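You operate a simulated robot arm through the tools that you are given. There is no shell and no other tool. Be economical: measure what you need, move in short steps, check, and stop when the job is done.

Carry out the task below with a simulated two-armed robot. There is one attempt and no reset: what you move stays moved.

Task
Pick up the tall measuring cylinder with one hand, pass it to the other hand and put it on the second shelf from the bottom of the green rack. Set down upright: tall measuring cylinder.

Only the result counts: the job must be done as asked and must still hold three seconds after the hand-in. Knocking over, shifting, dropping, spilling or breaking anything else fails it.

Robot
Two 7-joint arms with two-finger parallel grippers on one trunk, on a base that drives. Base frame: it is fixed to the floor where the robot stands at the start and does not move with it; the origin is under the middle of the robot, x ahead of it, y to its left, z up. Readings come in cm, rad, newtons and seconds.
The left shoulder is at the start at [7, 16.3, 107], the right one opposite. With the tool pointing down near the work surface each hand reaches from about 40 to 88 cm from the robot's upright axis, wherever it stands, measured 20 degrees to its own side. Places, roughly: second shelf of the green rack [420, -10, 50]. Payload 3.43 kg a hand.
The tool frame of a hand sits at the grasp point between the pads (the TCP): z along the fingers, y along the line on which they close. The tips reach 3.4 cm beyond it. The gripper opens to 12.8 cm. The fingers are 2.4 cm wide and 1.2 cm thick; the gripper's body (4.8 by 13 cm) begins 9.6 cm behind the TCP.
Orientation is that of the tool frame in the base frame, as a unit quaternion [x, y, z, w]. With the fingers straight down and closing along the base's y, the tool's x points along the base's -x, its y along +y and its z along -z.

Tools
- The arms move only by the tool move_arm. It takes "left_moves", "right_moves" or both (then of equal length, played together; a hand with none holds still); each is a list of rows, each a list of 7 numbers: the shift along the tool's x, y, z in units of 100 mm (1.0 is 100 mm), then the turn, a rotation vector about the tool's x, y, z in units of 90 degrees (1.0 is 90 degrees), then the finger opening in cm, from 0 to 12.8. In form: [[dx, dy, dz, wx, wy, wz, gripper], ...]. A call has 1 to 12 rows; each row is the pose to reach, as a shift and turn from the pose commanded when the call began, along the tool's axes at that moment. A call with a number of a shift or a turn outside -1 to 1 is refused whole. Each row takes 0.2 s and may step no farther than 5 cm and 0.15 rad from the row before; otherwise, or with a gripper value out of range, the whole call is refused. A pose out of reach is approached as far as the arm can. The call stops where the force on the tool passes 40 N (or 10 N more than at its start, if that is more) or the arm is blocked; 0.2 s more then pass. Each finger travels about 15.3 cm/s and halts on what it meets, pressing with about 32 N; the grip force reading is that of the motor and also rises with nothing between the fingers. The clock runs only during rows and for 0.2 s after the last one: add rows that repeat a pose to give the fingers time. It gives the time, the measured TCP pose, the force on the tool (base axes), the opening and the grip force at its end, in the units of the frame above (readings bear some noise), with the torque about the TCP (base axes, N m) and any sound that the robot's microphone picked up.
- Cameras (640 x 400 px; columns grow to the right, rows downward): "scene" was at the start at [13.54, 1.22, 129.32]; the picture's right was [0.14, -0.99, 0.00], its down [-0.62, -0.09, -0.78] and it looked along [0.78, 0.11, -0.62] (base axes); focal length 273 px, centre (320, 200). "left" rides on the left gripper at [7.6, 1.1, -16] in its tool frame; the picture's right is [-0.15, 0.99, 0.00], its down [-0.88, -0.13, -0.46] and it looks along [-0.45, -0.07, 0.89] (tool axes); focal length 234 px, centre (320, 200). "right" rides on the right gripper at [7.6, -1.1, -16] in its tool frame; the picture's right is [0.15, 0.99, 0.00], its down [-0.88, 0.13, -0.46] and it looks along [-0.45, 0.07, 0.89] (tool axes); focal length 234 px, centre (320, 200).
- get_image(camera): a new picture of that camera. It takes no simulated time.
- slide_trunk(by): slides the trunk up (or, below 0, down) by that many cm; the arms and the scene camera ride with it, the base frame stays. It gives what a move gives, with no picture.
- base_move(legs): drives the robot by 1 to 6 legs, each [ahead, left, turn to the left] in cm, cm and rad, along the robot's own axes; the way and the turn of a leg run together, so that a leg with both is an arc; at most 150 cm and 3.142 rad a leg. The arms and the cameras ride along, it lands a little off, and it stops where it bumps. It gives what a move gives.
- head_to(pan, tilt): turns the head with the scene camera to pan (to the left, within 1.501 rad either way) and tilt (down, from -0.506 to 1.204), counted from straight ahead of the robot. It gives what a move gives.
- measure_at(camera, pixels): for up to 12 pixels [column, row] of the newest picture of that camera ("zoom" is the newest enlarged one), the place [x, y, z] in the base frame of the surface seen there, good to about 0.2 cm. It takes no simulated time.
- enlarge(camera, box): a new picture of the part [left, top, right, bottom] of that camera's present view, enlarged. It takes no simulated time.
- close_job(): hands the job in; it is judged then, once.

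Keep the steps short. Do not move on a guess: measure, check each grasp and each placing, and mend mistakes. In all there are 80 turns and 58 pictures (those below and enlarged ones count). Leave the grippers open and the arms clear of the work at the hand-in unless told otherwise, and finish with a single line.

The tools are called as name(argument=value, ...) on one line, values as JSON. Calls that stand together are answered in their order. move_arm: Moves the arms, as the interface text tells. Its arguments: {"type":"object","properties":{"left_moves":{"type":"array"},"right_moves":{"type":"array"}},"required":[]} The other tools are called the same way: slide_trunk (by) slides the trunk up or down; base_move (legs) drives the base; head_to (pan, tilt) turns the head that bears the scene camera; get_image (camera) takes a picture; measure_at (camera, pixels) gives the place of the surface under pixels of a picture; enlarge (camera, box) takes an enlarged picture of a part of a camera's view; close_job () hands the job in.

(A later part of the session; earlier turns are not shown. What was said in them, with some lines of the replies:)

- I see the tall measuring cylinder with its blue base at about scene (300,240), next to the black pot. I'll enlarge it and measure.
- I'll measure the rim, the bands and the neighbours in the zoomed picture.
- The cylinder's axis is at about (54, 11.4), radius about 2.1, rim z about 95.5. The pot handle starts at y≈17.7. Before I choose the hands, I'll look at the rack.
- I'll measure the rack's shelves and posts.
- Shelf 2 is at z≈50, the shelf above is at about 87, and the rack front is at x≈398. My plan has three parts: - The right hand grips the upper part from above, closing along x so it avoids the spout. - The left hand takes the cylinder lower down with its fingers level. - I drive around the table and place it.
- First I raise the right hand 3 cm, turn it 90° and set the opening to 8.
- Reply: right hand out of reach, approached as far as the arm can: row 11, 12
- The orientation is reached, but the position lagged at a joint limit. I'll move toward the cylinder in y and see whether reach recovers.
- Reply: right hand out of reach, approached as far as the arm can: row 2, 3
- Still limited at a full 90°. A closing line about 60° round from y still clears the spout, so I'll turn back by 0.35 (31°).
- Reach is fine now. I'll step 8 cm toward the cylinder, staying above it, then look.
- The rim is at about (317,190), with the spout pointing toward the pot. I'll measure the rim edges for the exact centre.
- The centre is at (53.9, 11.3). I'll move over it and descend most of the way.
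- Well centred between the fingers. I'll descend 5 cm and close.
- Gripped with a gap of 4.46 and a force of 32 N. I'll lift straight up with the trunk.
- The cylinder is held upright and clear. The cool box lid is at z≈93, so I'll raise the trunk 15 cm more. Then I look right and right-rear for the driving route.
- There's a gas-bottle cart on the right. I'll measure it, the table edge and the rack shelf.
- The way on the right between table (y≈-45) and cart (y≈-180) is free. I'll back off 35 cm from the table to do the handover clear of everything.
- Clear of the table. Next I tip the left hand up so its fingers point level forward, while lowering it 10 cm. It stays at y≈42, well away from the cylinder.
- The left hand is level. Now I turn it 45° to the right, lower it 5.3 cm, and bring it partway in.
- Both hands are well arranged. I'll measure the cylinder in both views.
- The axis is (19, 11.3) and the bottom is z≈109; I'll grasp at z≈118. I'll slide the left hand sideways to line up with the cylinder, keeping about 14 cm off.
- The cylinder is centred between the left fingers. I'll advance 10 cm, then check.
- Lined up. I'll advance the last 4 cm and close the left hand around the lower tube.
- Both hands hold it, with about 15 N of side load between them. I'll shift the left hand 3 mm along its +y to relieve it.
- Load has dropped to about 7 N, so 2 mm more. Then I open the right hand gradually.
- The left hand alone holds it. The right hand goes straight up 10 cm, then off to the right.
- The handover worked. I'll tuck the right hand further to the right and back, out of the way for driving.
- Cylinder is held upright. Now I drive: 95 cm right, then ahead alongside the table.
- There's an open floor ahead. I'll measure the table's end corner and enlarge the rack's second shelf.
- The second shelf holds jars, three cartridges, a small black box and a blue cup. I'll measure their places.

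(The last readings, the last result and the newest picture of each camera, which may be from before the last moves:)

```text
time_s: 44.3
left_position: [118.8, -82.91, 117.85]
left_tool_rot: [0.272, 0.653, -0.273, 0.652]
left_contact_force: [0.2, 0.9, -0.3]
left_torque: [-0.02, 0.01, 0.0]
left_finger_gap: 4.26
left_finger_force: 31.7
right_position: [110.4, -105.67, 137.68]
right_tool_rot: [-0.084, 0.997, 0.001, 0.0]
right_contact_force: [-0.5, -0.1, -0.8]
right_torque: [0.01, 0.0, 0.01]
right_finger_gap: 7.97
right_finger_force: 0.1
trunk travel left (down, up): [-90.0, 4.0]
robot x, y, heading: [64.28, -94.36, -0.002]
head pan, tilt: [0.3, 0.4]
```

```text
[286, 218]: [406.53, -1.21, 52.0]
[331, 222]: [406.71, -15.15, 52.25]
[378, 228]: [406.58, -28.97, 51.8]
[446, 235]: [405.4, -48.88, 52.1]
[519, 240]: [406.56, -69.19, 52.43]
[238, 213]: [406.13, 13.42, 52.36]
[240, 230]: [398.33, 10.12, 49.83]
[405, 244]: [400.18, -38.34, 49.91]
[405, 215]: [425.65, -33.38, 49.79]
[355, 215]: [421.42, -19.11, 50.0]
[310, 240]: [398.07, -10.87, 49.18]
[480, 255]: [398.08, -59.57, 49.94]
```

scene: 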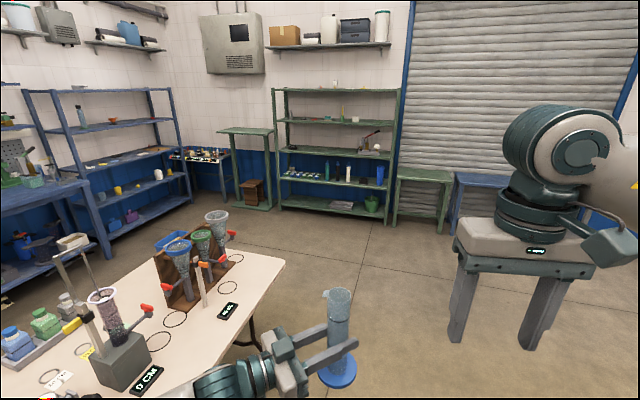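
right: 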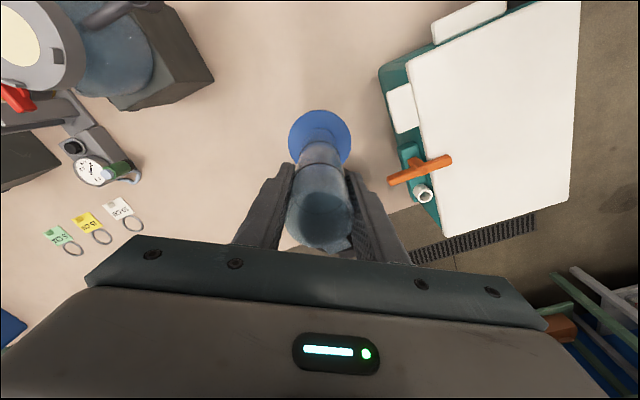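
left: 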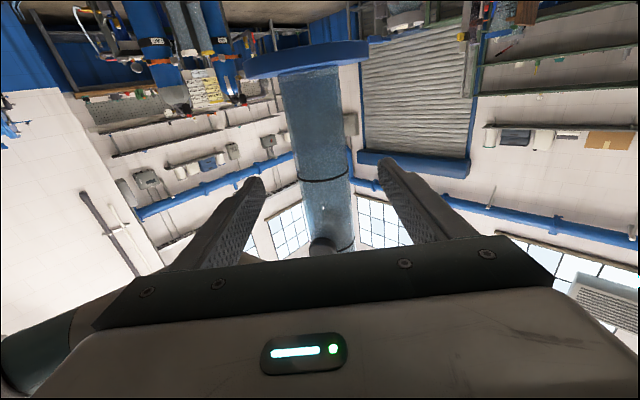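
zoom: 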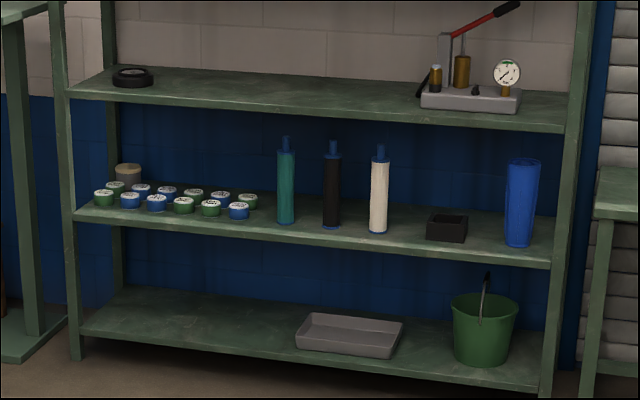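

The best free spot is between the white cartridge (y≈-29) and the black box (y≈-49), at about (406.5, -38). I'll drive ahead past the table's end and then left.

base_move(legs=[[118, 0, 0], [116, 0, 0], [0, 44, 0]])

move_arm(left_moves=[[0, 0, 0, -0.085, 0, 0, 3], [0, 0, 0, -0.17, 0, 0, 3], [0, 0, 0, -0.255, 0, 0, 3], [0, 0, 0, -0.34, 0, 0, 3], [0, 0, 0, -0.42, 0, 0, 3], [0, 0, 0, -0.5, 0, 0, 3]])

head_to(pan=0.1, tilt=0.7)

get_image(camera="scene")

```text
time_s: 58.0
left_position: [351.36, -40.33, 117.91]
left_tool_rot: [0.274, 0.653, -0.273, 0.651]
left_contact_force: [0.1, 0.2, -0.7]
left_torque: [-0.03, -0.01, 0.0]
left_finger_gap: 4.2
left_finger_force: 31.6
right_position: [342.86, -63.05, 137.67]
right_tool_rot: [-0.081, 0.997, 0.001, 0.0]
right_contact_force: [0.2, -0.5, -0.2]
right_torque: [0.02, 0.01, -0.02]
right_finger_gap: 8.01
right_finger_force: 0.0
trunk travel left (down, up): [-90.0, 4.0]
robot x, y, heading: [296.79, -51.28, -0.008]
head pan, tilt: [0.3, 0.4]
```

```text
time_s: 59.4
left_position: [351.27, -40.4, 117.9]
left_tool_rot: [0.005, 0.708, -0.002, 0.706]
left_contact_force: [0.3, 0.3, -1.2]
left_torque: [0.01, 0.03, -0.01]
left_finger_gap: 4.2
left_finger_force: 31.9
right_position: [342.81, -63.11, 137.7]
right_tool_rot: [-0.081, 0.997, 0.001, -0.001]
right_contact_force: [0.5, 0.3, -0.3]
right_torque: [0.01, 0.01, 0.02]
right_finger_gap: 7.98
right_finger_force: 0.1
trunk travel left (down, up): [-90.0, 4.0]
robot x, y, heading: [297.02, -51.54, -0.013]
head pan, tilt: [0.3, 0.4]
```

```text
time_s: 60.2
left_position: [351.18, -40.22, 117.83]
left_tool_rot: [0.004, 0.707, -0.004, 0.707]
left_contact_force: [0.2, 0.0, 0.4]
left_torque: [0.01, -0.02, 0.0]
left_finger_gap: 4.21
left_finger_force: 32.0
right_position: [342.85, -62.89, 137.74]
right_tool_rot: [-0.081, 0.997, 0.0, -0.001]
right_contact_force: [0.4, 0.6, -0.6]
right_torque: [0.02, -0.02, -0.03]
right_finger_gap: 8.03
right_finger_force: 0.1
trunk travel left (down, up): [-90.0, 4.0]
robot x, y, heading: [296.88, -51.21, -0.012]
head pan, tilt: [0.099, 0.7]
```

```text
32 pictures are left
```

scene: 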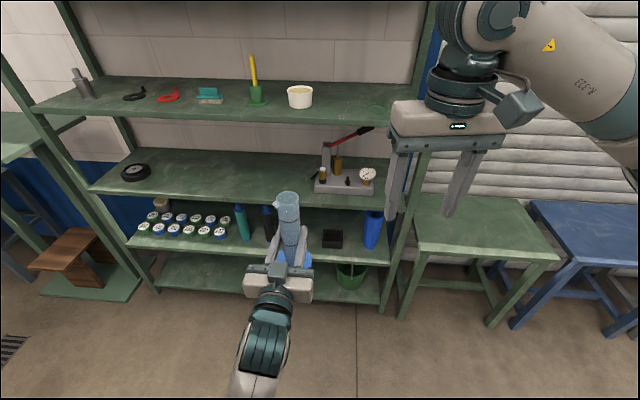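

The cylinder is in front of the rack. I'll lower the trunk 55 cm while still clear of it, then check from the new height.

slide_trunk(by=-55)

head_to(pan=0.1, tilt=0.45)

get_image(camera="scene")

```text
refused: -55 is not a number from -40 to 40
```

```text
time_s: 61.0
left_position: [351.28, -40.31, 117.92]
left_tool_rot: [0.005, 0.707, -0.005, 0.707]
left_contact_force: [-0.4, 0.4, -0.2]
left_torque: [0.01, -0.01, -0.02]
left_finger_gap: 4.22
left_finger_force: 32.3
right_position: [342.83, -63.02, 137.71]
right_tool_rot: [-0.081, 0.997, -0.001, 0.0]
right_contact_force: [0.3, 0.5, -0.9]
right_torque: [-0.02, 0.01, -0.01]
right_finger_gap: 8.0
right_finger_force: 0.1
trunk travel left (down, up): [-90.0, 4.0]
robot x, y, heading: [296.96, -51.39, -0.009]
head pan, tilt: [0.099, 0.45]
```

```text
31 pictures are left
```

scene: 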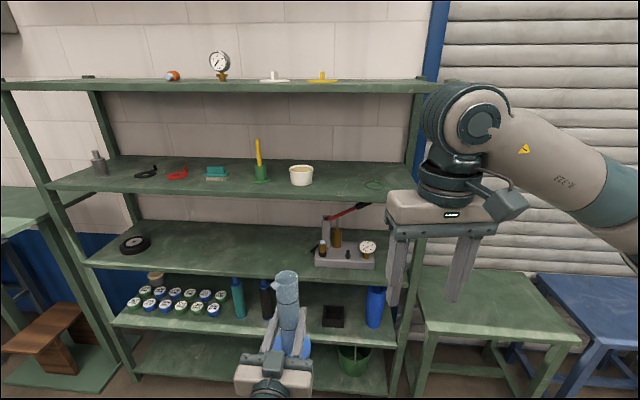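

The slide is limited to 40 cm per call, so I'll do it in two: 40 and 15.

slide_trunk(by=-40)

slide_trunk(by=-15)

get_image(camera="scene")

```text
time_s: 64.8
left_position: [351.28, -40.13, 77.95]
left_tool_rot: [0.004, 0.707, -0.004, 0.707]
left_contact_force: [-0.8, -0.2, -0.5]
left_torque: [0.0, 0.0, 0.04]
left_finger_gap: 4.18
left_finger_force: 31.8
right_position: [342.75, -63.03, 97.65]
right_tool_rot: [-0.08, 0.997, 0.0, 0.0]
right_contact_force: [-0.4, -1.0, -0.5]
right_torque: [0.02, -0.01, -0.01]
right_finger_gap: 8.01
right_finger_force: 0.0
trunk travel left (down, up): [-50.0, 44.0]
robot x, y, heading: [296.75, -50.93, -0.01]
head pan, tilt: [0.099, 0.45]
```

```text
time_s: 66.5
left_position: [351.24, -40.18, 62.82]
left_tool_rot: [0.003, 0.707, -0.003, 0.707]
left_contact_force: [-0.2, 0.4, 0.4]
left_torque: [0.03, 0.0, 0.0]
left_finger_gap: 4.23
left_finger_force: 31.8
right_position: [342.84, -63.05, 82.68]
right_tool_rot: [-0.081, 0.997, 0.0, 0.0]
right_contact_force: [0.5, -0.5, 0.1]
right_torque: [0.03, -0.01, -0.01]
right_finger_gap: 7.97
right_finger_force: 0.1
trunk travel left (down, up): [-35.0, 59.0]
robot x, y, heading: [296.59, -51.33, -0.01]
head pan, tilt: [0.099, 0.45]
```

```text
30 pictures are left
```

scene: 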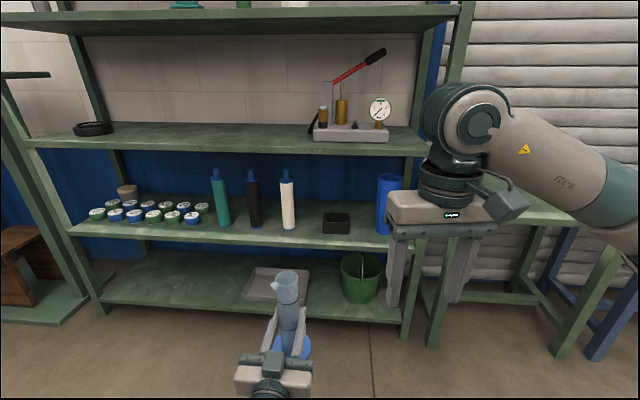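

I'll re-measure the spot between the white cartridge (288,205) and the black box (336,222), plus the right wrist and the cylinder.

measure_at(camera="scene", pixels=[[288, 225], [295, 225], [323, 230], [348, 232], [323, 217], [310, 225], [310, 240], [288, 310], [305, 350], [470, 100], [450, 150], [278, 345]])

enlarge(camera="scene", box=[230, 160, 390, 260])

enlarge(camera="scene", box=[220, 260, 360, 400])

```text
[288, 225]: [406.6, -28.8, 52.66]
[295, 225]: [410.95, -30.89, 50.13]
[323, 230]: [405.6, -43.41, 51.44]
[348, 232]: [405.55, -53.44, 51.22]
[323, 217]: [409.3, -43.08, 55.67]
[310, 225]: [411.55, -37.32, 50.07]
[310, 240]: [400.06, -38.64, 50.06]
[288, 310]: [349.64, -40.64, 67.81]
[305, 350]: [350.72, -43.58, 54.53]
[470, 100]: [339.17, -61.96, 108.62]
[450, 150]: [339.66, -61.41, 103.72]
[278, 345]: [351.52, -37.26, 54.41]
```

```text
4.00 times, centred on (310, 210) of scene
```

zoom: 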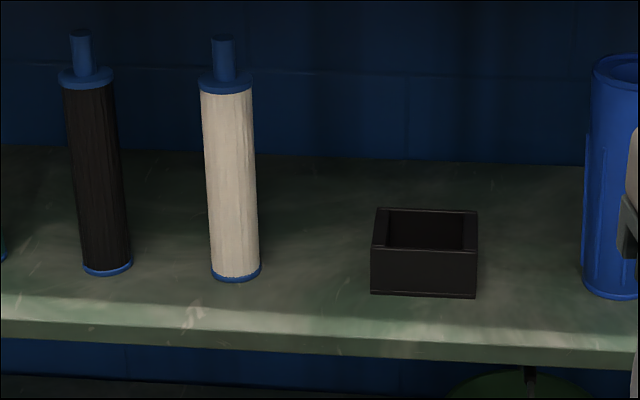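

```text
2.86 times, centred on (290, 330) of scene
```

zoom: 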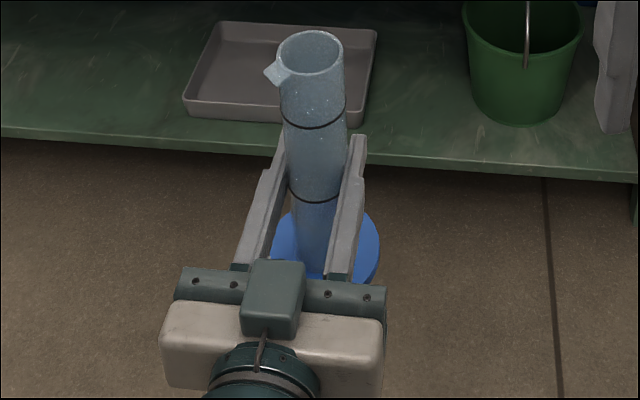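

The gap runs from y=-31.5 to -43.3, so its centre is -37.4. Placing at x=404 keeps the base fully on the shelf. The cylinder's bottom is at z≈53.4, above the deck at 50. I'll drive 38 cm ahead and 2.8 left, which still leaves it in front of the rack.

base_move(legs=[[37.5, 2.8, 0.01]])

get_image(camera="scene")

```text
time_s: 68.9
left_position: [388.5, -36.86, 62.88]
left_tool_rot: [-0.002, 0.708, 0.002, 0.707]
left_contact_force: [0.4, -0.7, -0.5]
left_torque: [0.01, -0.01, -0.01]
left_finger_gap: 4.2
left_finger_force: 32.0
right_position: [380.43, -59.67, 82.69]
right_tool_rot: [-0.088, 0.996, 0.0, 0.0]
right_contact_force: [0.9, -0.9, -0.8]
right_torque: [-0.02, -0.01, -0.01]
right_finger_gap: 8.02
right_finger_force: 0.1
trunk travel left (down, up): [-35.0, 59.0]
robot x, y, heading: [334.06, -48.66, 0.001]
head pan, tilt: [0.099, 0.45]
```

```text
27 pictures are left
```

scene: 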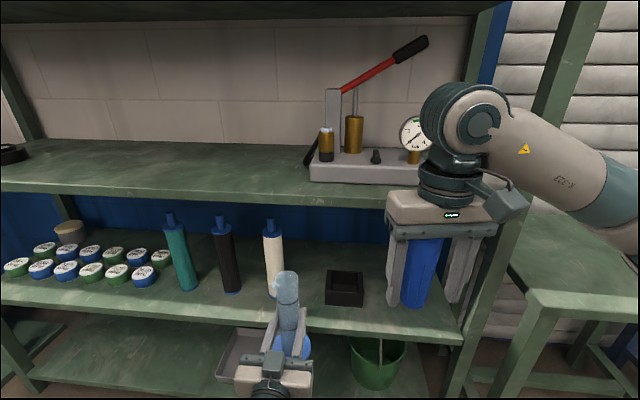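

Still clear. I'll move the left hand 10 cm forward over the shelf edge with the y correction, then look.

move_arm(left_moves=[[0, -0.05, 0.25, 0, 0, 0, 3], [0, -0.05, 0.5, 0, 0, 0, 3], [0, -0.05, 0.75, 0, 0, 0, 3], [0, -0.05, 1.0, 0, 0, 0, 3], [0, -0.05, 1.0, 0, 0, 0, 3]])

enlarge(camera="scene", box=[210, 210, 390, 370])

```text
time_s: 70.1
left_position: [398.49, -36.92, 62.33]
left_tool_rot: [0.005, 0.709, 0.006, 0.705]
left_contact_force: [-0.5, 0.6, 0.1]
left_torque: [0.01, 0.0, 0.03]
left_finger_gap: 4.19
left_finger_force: 32.0
right_position: [380.36, -59.7, 82.67]
right_tool_rot: [-0.088, 0.996, 0.0, 0.0]
right_contact_force: [0.2, -0.4, 0.4]
right_torque: [0.0, 0.0, 0.04]
right_finger_gap: 7.99
right_finger_force: 0.1
trunk travel left (down, up): [-35.0, 59.0]
robot x, y, heading: [334.19, -48.43, 0.003]
head pan, tilt: [0.099, 0.45]
```

```text
2.50 times, centred on (300, 290) of scene
```

zoom: 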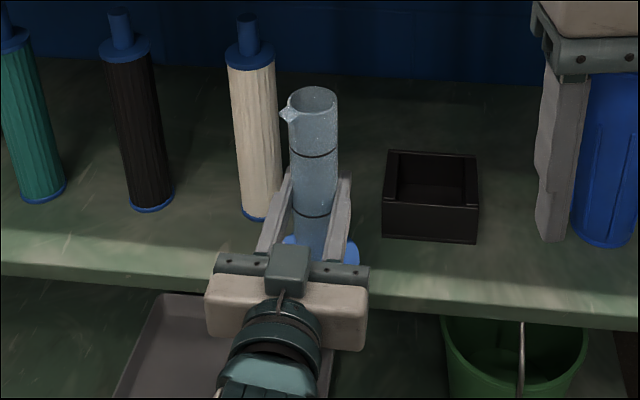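

The arm sagged about 0.5 cm with a slight tilt as it stretched. For the last 5.5 cm I'll drive the base instead; nothing is touching.

base_move(legs=[[5.5, -0.4, 0]])

get_image(camera="scene")

enlarge(camera="scene", box=[210, 210, 390, 370])

```text
time_s: 71.1
left_position: [404.14, -37.25, 62.54]
left_tool_rot: [0.003, 0.709, 0.008, 0.705]
left_contact_force: [0.5, -0.4, 0.5]
left_torque: [0.01, 0.02, 0.01]
left_finger_gap: 4.2
left_finger_force: 32.4
right_position: [385.87, -60.1, 82.58]
right_tool_rot: [-0.089, 0.996, -0.001, -0.001]
right_contact_force: [0.5, 0.8, 0.0]
right_torque: [0.01, 0.03, 0.01]
right_finger_gap: 8.0
right_finger_force: 0.0
trunk travel left (down, up): [-35.0, 59.0]
robot x, y, heading: [339.78, -49.03, 0.01]
head pan, tilt: [0.099, 0.45]
```

```text
25 pictures are left
```

scene: 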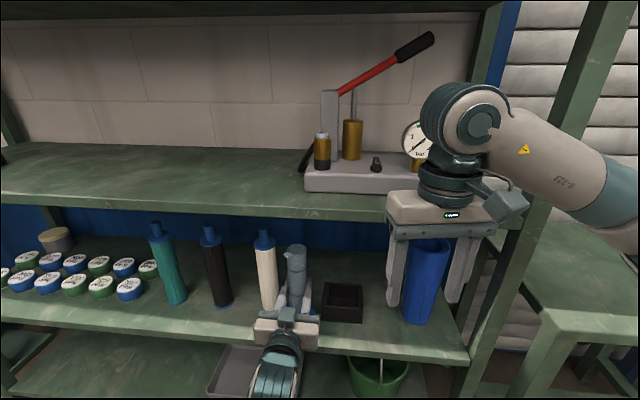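

```text
2.50 times, centred on (300, 290) of scene
```

zoom: 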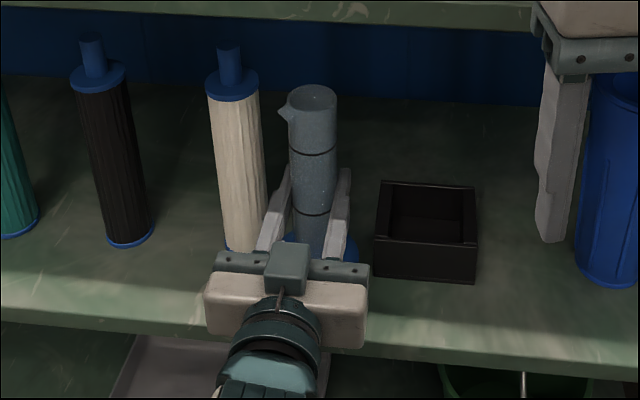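

The cylinder sits in the gap. I'll check clearances and the base height before lowering.

measure_at(camera="zoom", pixels=[[350, 248], [290, 238], [247, 246], [262, 215], [380, 265], [312, 130], [314, 190], [298, 180], [328, 180], [276, 225], [342, 225], [314, 100]])

```text
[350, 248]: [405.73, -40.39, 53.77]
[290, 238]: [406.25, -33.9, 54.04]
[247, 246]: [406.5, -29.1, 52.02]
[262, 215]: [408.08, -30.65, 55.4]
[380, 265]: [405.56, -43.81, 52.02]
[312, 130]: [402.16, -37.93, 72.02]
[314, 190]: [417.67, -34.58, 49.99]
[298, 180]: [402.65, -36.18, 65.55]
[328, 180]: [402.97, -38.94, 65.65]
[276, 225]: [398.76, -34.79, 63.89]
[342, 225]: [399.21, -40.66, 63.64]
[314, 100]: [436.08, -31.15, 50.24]
```

Clearances are about 2–3 cm each side, and the base bottom is at about 52.9. The hand leans about 0.9°, so I'll correct that while lowering 2.2 cm.

move_arm(left_moves=[[0.05, 0, 0, 0, -0.0035, -0.01, 3], [0.1, 0, 0, 0, -0.0035, -0.01, 3], [0.15, 0, 0, 0, -0.0035, -0.01, 3], [0.2, 0, 0, 0, -0.0035, -0.01, 3], [0.22, 0, 0, 0, -0.0035, -0.01, 3]])

```text
time_s: 72.3
left_position: [404.36, -36.45, 60.63]
left_tool_rot: [0.006, 0.703, 0.011, 0.711]
left_contact_force: [-1.0, 0.4, -0.2]
left_torque: [0.02, 0.01, -0.03]
left_finger_gap: 4.2
left_finger_force: 31.8
right_position: [385.91, -60.12, 82.67]
right_tool_rot: [-0.088, 0.996, 0.0, 0.0]
right_contact_force: [0.4, 0.5, 0.7]
right_torque: [0.0, 0.02, 0.01]
right_finger_gap: 7.99
right_finger_force: 0.1
trunk travel left (down, up): [-35.0, 59.0]
robot x, y, heading: [339.58, -48.78, 0.005]
head pan, tilt: [0.099, 0.45]
```

The pose drifted slightly (y +0.8, small pitch). I'll hold for a moment and read again.

move_arm(left_moves=[[0, 0, 0, 0, 0, 0, 3], [0, 0, 0, 0, 0, 0, 3], [0, 0, 0, 0, 0, 0, 3]])

```text
time_s: 73.1
left_position: [404.19, -36.51, 60.34]
left_tool_rot: [0.006, 0.704, 0.01, 0.71]
left_contact_force: [-0.7, -0.2, 0.1]
left_torque: [0.02, -0.02, 0.04]
left_finger_gap: 4.2
left_finger_force: 32.2
right_position: [385.93, -60.17, 82.72]
right_tool_rot: [-0.087, 0.996, 0.0, 0.0]
right_contact_force: [-0.2, 0.1, -0.9]
right_torque: [0.0, 0.01, 0.01]
right_finger_gap: 8.01
right_finger_force: 0.0
trunk travel left (down, up): [-35.0, 59.0]
robot x, y, heading: [339.56, -49.04, 0.005]
head pan, tilt: [0.099, 0.45]
```

The left arm is near a limit at this stretch, with a lean of about 1.3°. I'll raise 2 cm, pull the arm back 9 cm to where it was accurate, and retract the right hand a bit so the base can come closer.

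slide_trunk(by=2.5)

move_arm(left_moves=[[0, 0, -0.2, 0, 0, 0, 3], [0, 0, -0.4, 0, 0, 0, 3], [0, 0, -0.6, 0, 0, 0, 3], [0, 0, -0.8, 0, 0, 0, 3], [0, 0, -1.0, 0, 0, 0, 3], [0, 0, -1.0, 0, 0, 0, 3]], right_moves=[[0.1, 0, -0.05, 0, 0, 0, 8], [0.2, 0, -0.1, 0, 0, 0, 8], [0.3, 0, -0.1, 0, 0, 0, 8], [0.4, 0, -0.1, 0, 0, 0, 8], [0.5, 0, -0.1, 0, 0, 0, 8], [0.6, 0, -0.1, 0, 0, 0, 8]])

```text
time_s: 73.8
left_position: [404.22, -36.58, 62.71]
left_tool_rot: [0.007, 0.705, 0.009, 0.709]
left_contact_force: [0.1, 0.0, -0.7]
left_torque: [-0.01, -0.01, 0.0]
left_finger_gap: 4.2
left_finger_force: 32.2
right_position: [385.91, -60.08, 85.1]
right_tool_rot: [-0.088, 0.996, 0.0, -0.001]
right_contact_force: [-0.6, 0.0, 0.0]
right_torque: [-0.03, -0.01, -0.02]
right_finger_gap: 7.98
right_finger_force: 0.1
trunk travel left (down, up): [-37.5, 56.5]
robot x, y, heading: [339.44, -49.19, 0.004]
head pan, tilt: [0.099, 0.45]
```

```text
time_s: 75.2
left_position: [394.45, -36.07, 63.0]
left_tool_rot: [0.024, 0.7, 0.02, 0.714]
left_contact_force: [-0.4, 0.5, 0.2]
left_torque: [0.05, -0.04, 0.0]
left_finger_gap: 4.18
left_finger_force: 31.8
right_position: [380.05, -61.16, 86.22]
right_tool_rot: [-0.087, 0.996, 0.0, 0.0]
right_contact_force: [0.5, 1.1, 0.5]
right_torque: [-0.02, 0.02, 0.03]
right_finger_gap: 8.01
right_finger_force: 0.1
trunk travel left (down, up): [-37.5, 56.5]
robot x, y, heading: [339.75, -49.0, 0.005]
head pan, tilt: [0.099, 0.45]
```

The orientation error grew (3.6°), so this is a joint-limit effect at zero yaw. With the hand yawed right it was accurate before, so I'll yaw it about 27° right here, in front of the shelf.

move_arm(left_moves=[[0, 0, 0, 0.06, 0, 0, 3], [0, 0, 0, 0.12, 0, 0, 3], [0, 0, 0, 0.18, 0, 0, 3], [0, 0, 0, 0.24, 0, 0, 3], [0, 0, 0, 0.3, 0, 0, 3], [0, 0, 0, 0.3, 0, 0, 3], [0, 0, 0, 0.3, 0, 0, 3]])

get_image(camera="scene")

```text
time_s: 76.8
left_position: [394.11, -37.26, 62.86]
left_tool_rot: [0.165, 0.688, -0.165, 0.688]
left_contact_force: [0.8, -0.3, 0.5]
left_torque: [-0.01, 0.02, -0.02]
left_finger_gap: 4.21
left_finger_force: 32.3
right_position: [380.04, -61.17, 86.09]
right_tool_rot: [-0.088, 0.996, 0.0, 0.0]
right_contact_force: [-0.1, -0.4, 1.2]
right_torque: [-0.02, 0.01, 0.0]
right_finger_gap: 8.0
right_finger_force: 0.0
trunk travel left (down, up): [-37.5, 56.5]
robot x, y, heading: [340.02, -49.08, 0.002]
head pan, tilt: [0.099, 0.45]
```

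```text
23 pictures are left
```

scene: 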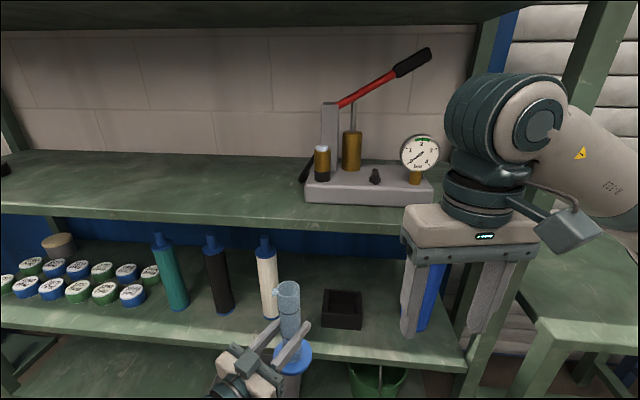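

Now the hand is exactly level and accurate. I'll advance 9 cm along base x with the arm at this yaw and check the pose.

move_arm(left_moves=[[0, 0.1, 0.2, 0, 0, 0, 3], [0, 0.2, 0.4, 0, 0, 0, 3], [0, 0.3, 0.6, 0, 0, 0, 3], [0, 0.41, 0.82, 0, 0, 0, 3], [0, 0.41, 0.82, 0, 0, 0, 3], [0, 0.41, 0.82, 0, 0, 0, 3]])

enlarge(camera="scene", box=[210, 220, 390, 380])

```text
time_s: 78.2
left_position: [403.19, -37.3, 62.91]
left_tool_rot: [0.163, 0.687, -0.163, 0.689]
left_contact_force: [-0.3, -0.3, -0.2]
left_torque: [0.03, 0.0, 0.01]
left_finger_gap: 4.2
left_finger_force: 32.2
right_position: [380.1, -61.21, 86.18]
right_tool_rot: [-0.088, 0.996, 0.0, -0.001]
right_contact_force: [0.4, 0.2, -0.3]
right_torque: [0.03, 0.0, 0.0]
right_finger_gap: 8.0
right_finger_force: 0.0
trunk travel left (down, up): [-37.5, 56.5]
robot x, y, heading: [339.53, -48.65, -0.0]
head pan, tilt: [0.099, 0.45]
```

```text
2.50 times, centred on (300, 300) of scene
```

zoom: 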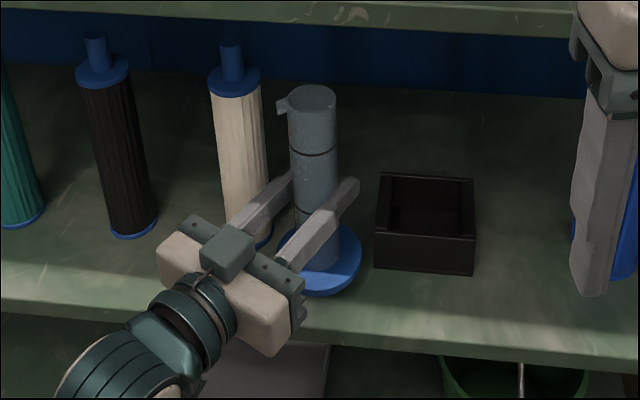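

Accurate now, and the blue base is clearly visible. I'll measure its rim and the clearances.

measure_at(camera="zoom", pixels=[[358, 255], [330, 288], [352, 235], [310, 280], [285, 240], [340, 270], [377, 262], [262, 240], [340, 190], [250, 210], [330, 296], [360, 268]])

```text
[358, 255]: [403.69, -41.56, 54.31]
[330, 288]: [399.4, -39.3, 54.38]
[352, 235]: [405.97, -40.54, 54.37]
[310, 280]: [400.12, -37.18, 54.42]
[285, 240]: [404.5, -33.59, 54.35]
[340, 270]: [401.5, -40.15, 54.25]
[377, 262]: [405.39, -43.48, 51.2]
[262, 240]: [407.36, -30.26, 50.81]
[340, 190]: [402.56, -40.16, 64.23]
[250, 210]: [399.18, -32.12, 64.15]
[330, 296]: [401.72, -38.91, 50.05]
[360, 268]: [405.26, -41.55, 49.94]
```

The base is level (54.3–54.4) with its bottom at about 53.3. Clearances are 2–3 cm. I'll lower 2.8 cm.

move_arm(left_moves=[[0.1, 0, 0, 0, 0, 0, 3], [0.2, 0, 0, 0, 0, 0, 3], [0.28, 0, 0, 0, 0, 0, 3], [0.28, 0, 0, 0, 0, 0, 3]])

enlarge(camera="scene", box=[210, 220, 390, 380])

measure_at(camera="zoom", pixels=[[355, 275], [330, 300], [352, 260], [310, 295], [285, 260], [340, 285]])

```text
time_s: 79.2
left_position: [403.26, -37.28, 60.06]
left_tool_rot: [0.163, 0.688, -0.163, 0.688]
left_contact_force: [-0.5, 0.1, -0.1]
left_torque: [-0.01, 0.03, -0.05]
left_finger_gap: 4.18
left_finger_force: 32.3
right_position: [380.03, -61.17, 86.22]
right_tool_rot: [-0.088, 0.996, 0.0, 0.0]
right_contact_force: [-0.7, 0.2, 0.4]
right_torque: [0.03, 0.0, 0.01]
right_finger_gap: 7.99
right_finger_force: 0.1
trunk travel left (down, up): [-37.5, 56.5]
robot x, y, heading: [339.5, -49.08, 0.003]
head pan, tilt: [0.099, 0.45]
```

```text
2.50 times, centred on (300, 300) of scene
```

zoom: 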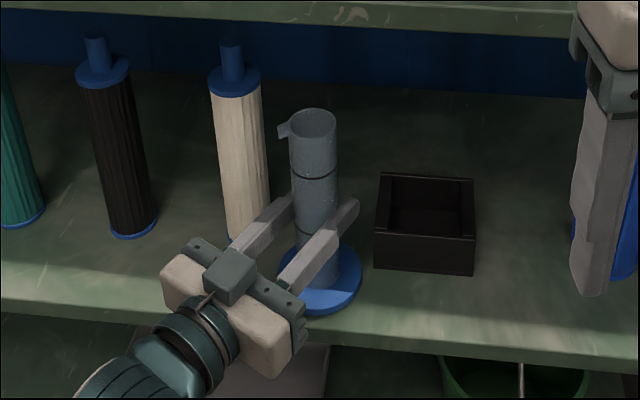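

```text
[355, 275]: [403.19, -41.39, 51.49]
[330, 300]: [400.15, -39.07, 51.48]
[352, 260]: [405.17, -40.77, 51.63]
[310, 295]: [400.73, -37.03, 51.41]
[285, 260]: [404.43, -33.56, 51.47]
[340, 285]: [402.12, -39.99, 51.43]
```

The base top is at 51.47, so about 0.4–0.5 cm remains. I'll lower in 1–2 mm steps and watch the force.

move_arm(left_moves=[[0.02, 0, 0, 0, 0, 0, 3], [0.035, 0, 0, 0, 0, 0, 3], [0.035, 0, 0, 0, 0, 0, 3]])

move_arm(left_moves=[[0.01, 0, 0, 0, 0, 0, 3], [0.01, 0, 0, 0, 0, 0, 3]])

```text
time_s: 80.0
left_position: [403.13, -37.36, 59.78]
left_tool_rot: [0.163, 0.687, -0.163, 0.689]
left_contact_force: [-0.4, 0.5, 0.7]
left_torque: [0.01, 0.01, 0.03]
left_finger_gap: 4.19
left_finger_force: 31.6
right_position: [380.01, -61.12, 86.19]
right_tool_rot: [-0.088, 0.996, 0.0, 0.0]
right_contact_force: [-0.2, 0.7, -0.5]
right_torque: [-0.01, 0.0, -0.01]
right_finger_gap: 7.99
right_finger_force: 0.0
trunk travel left (down, up): [-37.5, 56.5]
robot x, y, heading: [339.75, -48.98, 0.004]
head pan, tilt: [0.099, 0.45]
```

```text
time_s: 80.6
left_position: [403.27, -37.36, 59.61]
left_tool_rot: [0.164, 0.687, -0.164, 0.689]
left_contact_force: [0.7, -0.3, 0.8]
left_torque: [0.05, -0.01, 0.04]
left_finger_gap: 4.17
left_finger_force: 32.0
right_position: [380.05, -61.05, 86.24]
right_tool_rot: [-0.088, 0.996, 0.0, 0.0]
right_contact_force: [-0.4, 0.6, -0.3]
right_torque: [0.0, 0.01, 0.02]
right_finger_gap: 8.01
right_finger_force: 0.0
trunk travel left (down, up): [-37.5, 56.5]
robot x, y, heading: [339.88, -49.06, 0.007]
head pan, tilt: [0.099, 0.45]
```

No firm contact yet (0.8 N). One more millimetre.

move_arm(left_moves=[[0.01, 0, 0, 0, 0, 0, 3], [0.01, 0, 0, 0, 0, 0, 3]])

enlarge(camera="scene", box=[210, 220, 390, 380])

measure_at(camera="zoom", pixels=[[355, 278], [330, 303], [352, 263], [310, 298], [285, 263], [340, 288], [340, 320], [365, 290]])

```text
time_s: 81.2
left_position: [403.24, -37.43, 59.67]
left_tool_rot: [0.163, 0.686, -0.164, 0.69]
left_contact_force: [0.0, -1.1, 6.0]
left_torque: [0.07, 0.2, 0.03]
left_finger_gap: 4.19
left_finger_force: 32.2
right_position: [379.98, -61.08, 86.2]
right_tool_rot: [-0.088, 0.996, 0.0, 0.001]
right_contact_force: [-0.1, 0.1, -0.7]
right_torque: [-0.01, 0.02, -0.03]
right_finger_gap: 8.03
right_finger_force: 0.0
trunk travel left (down, up): [-37.5, 56.5]
robot x, y, heading: [339.89, -49.0, 0.004]
head pan, tilt: [0.099, 0.45]
```

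```text
2.50 times, centred on (300, 300) of scene
```

zoom: 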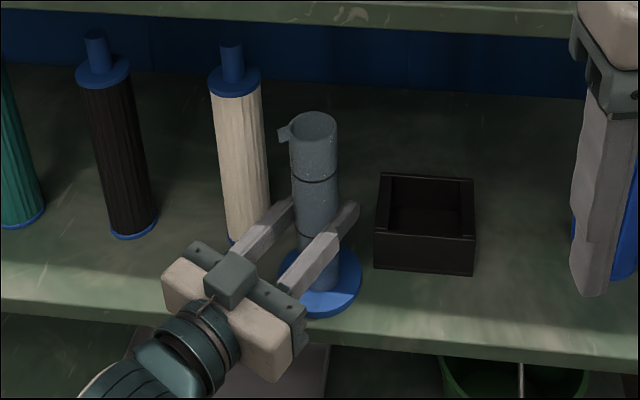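

```text
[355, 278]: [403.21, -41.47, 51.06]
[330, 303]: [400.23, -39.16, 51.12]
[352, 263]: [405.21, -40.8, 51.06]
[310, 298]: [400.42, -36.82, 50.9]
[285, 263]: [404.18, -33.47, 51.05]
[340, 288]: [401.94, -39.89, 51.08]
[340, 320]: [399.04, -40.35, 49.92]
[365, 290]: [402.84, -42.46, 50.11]
```

Contact with 6 N upward; the base top is at 51.06, so it's seated flat. I'll open the left fingers slowly to 6.2.

move_arm(left_moves=[[0, 0, 0, 0, 0, 0, 4.3], [0, 0, 0, 0, 0, 0, 4.6], [0, 0, 0, 0, 0, 0, 5], [0, 0, 0, 0, 0, 0, 5.5], [0, 0, 0, 0, 0, 0, 6.2], [0, 0, 0, 0, 0, 0, 6.2]])

enlarge(camera="scene", box=[210, 220, 390, 380])

get_image(camera="left")

```text
time_s: 82.6
left_position: [403.33, -37.29, 59.45]
left_tool_rot: [0.164, 0.687, -0.165, 0.688]
left_contact_force: [-0.1, -0.1, 0.3]
left_torque: [0.0, 0.02, 0.01]
left_finger_gap: 6.2
left_finger_force: 0.1
right_position: [380.03, -61.09, 86.22]
right_tool_rot: [-0.088, 0.996, 0.0, 0.0]
right_contact_force: [0.3, -0.3, 0.6]
right_torque: [0.01, 0.02, 0.0]
right_finger_gap: 8.0
right_finger_force: 0.1
trunk travel left (down, up): [-37.5, 56.5]
robot x, y, heading: [339.77, -48.73, 0.005]
head pan, tilt: [0.099, 0.45]
```

```text
2.50 times, centred on (300, 300) of scene
```

zoom: 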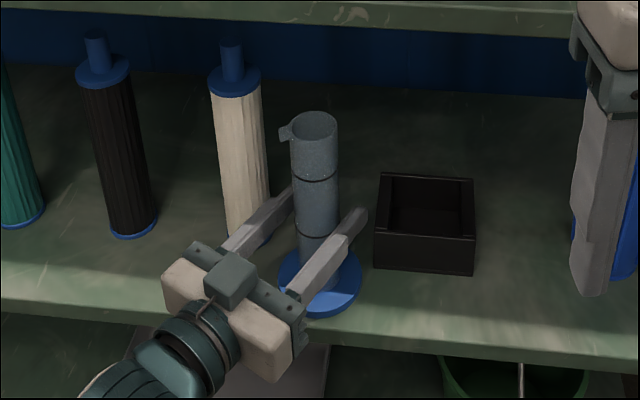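

```text
18 pictures are left
```

left: 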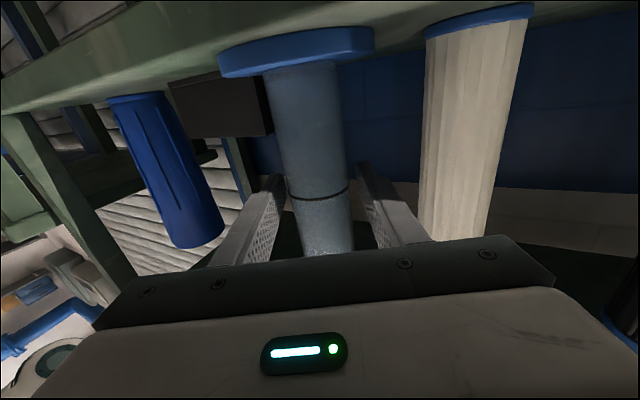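

Fingers are clear on both sides and the cylinder stands. I'll draw straight back along the fingers.

move_arm(left_moves=[[0, 0, -0.2, 0, 0, 0, 6.2], [0, 0, -0.4, 0, 0, 0, 6.2], [0, 0, -0.6, 0, 0, 0, 6.2], [0, 0, -0.8, 0, 0, 0, 6.2], [0, 0, -1.0, 0, 0, 0, 6.2]])

base_move(legs=[[-25, 0, 0]])

get_image(camera="scene")

enlarge(camera="scene", box=[200, 150, 400, 275])

```text
time_s: 83.8
left_position: [394.3, -32.85, 59.58]
left_tool_rot: [0.164, 0.687, -0.164, 0.689]
left_contact_force: [0.4, -0.3, 0.6]
left_torque: [-0.01, -0.04, 0.02]
left_finger_gap: 6.21
left_finger_force: 0.0
right_position: [380.0, -61.19, 86.2]
right_tool_rot: [-0.088, 0.996, 0.0, 0.0]
right_contact_force: [-0.8, -0.3, -0.1]
right_torque: [-0.02, -0.02, -0.04]
right_finger_gap: 8.0
right_finger_force: 0.0
trunk travel left (down, up): [-37.5, 56.5]
robot x, y, heading: [339.63, -48.92, 0.005]
head pan, tilt: [0.099, 0.45]
```

```text
time_s: 85.6
left_position: [369.36, -32.87, 59.6]
left_tool_rot: [0.163, 0.687, -0.164, 0.689]
left_contact_force: [0.5, -0.1, 0.6]
left_torque: [0.01, -0.02, 0.01]
left_finger_gap: 6.19
left_finger_force: 0.1
right_position: [354.98, -61.25, 86.26]
right_tool_rot: [-0.088, 0.996, -0.001, 0.0]
right_contact_force: [-1.6, 0.4, 1.0]
right_torque: [0.0, -0.04, 0.03]
right_finger_gap: 7.99
right_finger_force: 0.0
trunk travel left (down, up): [-37.5, 56.5]
robot x, y, heading: [314.8, -48.57, 0.004]
head pan, tilt: [0.099, 0.45]
```

```text
17 pictures are left
```

scene: 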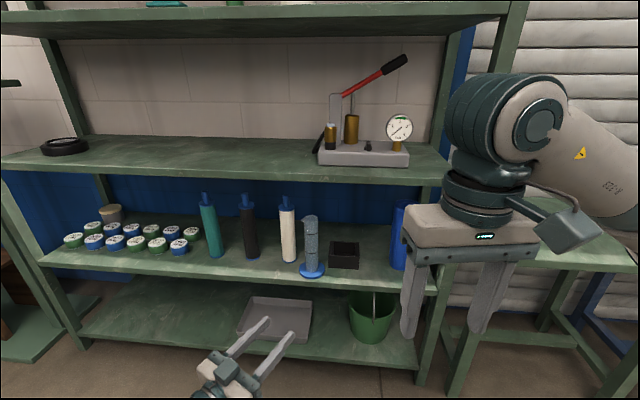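

```text
3.20 times, centred on (300, 212) of scene
```

zoom: 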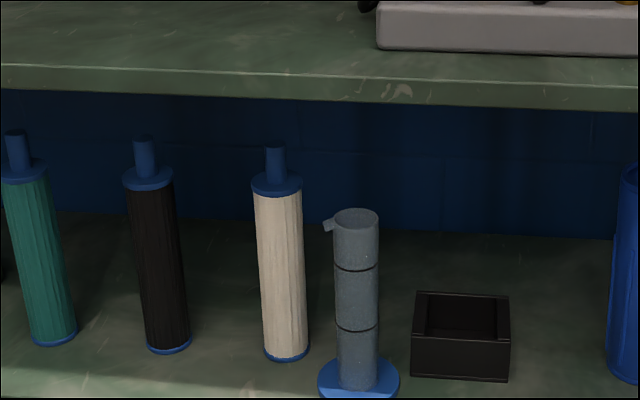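

The cylinder stands upright and alone on the second shelf, its neighbours haven't moved, and both hands are open and clear. I'm handing in now.

close_job()

```text
The job is handed in.
```

The tall measuring cylinder was picked up with the right hand, passed to the left, and now stands upright on the second shelf from the bottom of the green rack, with both grippers open and clear.
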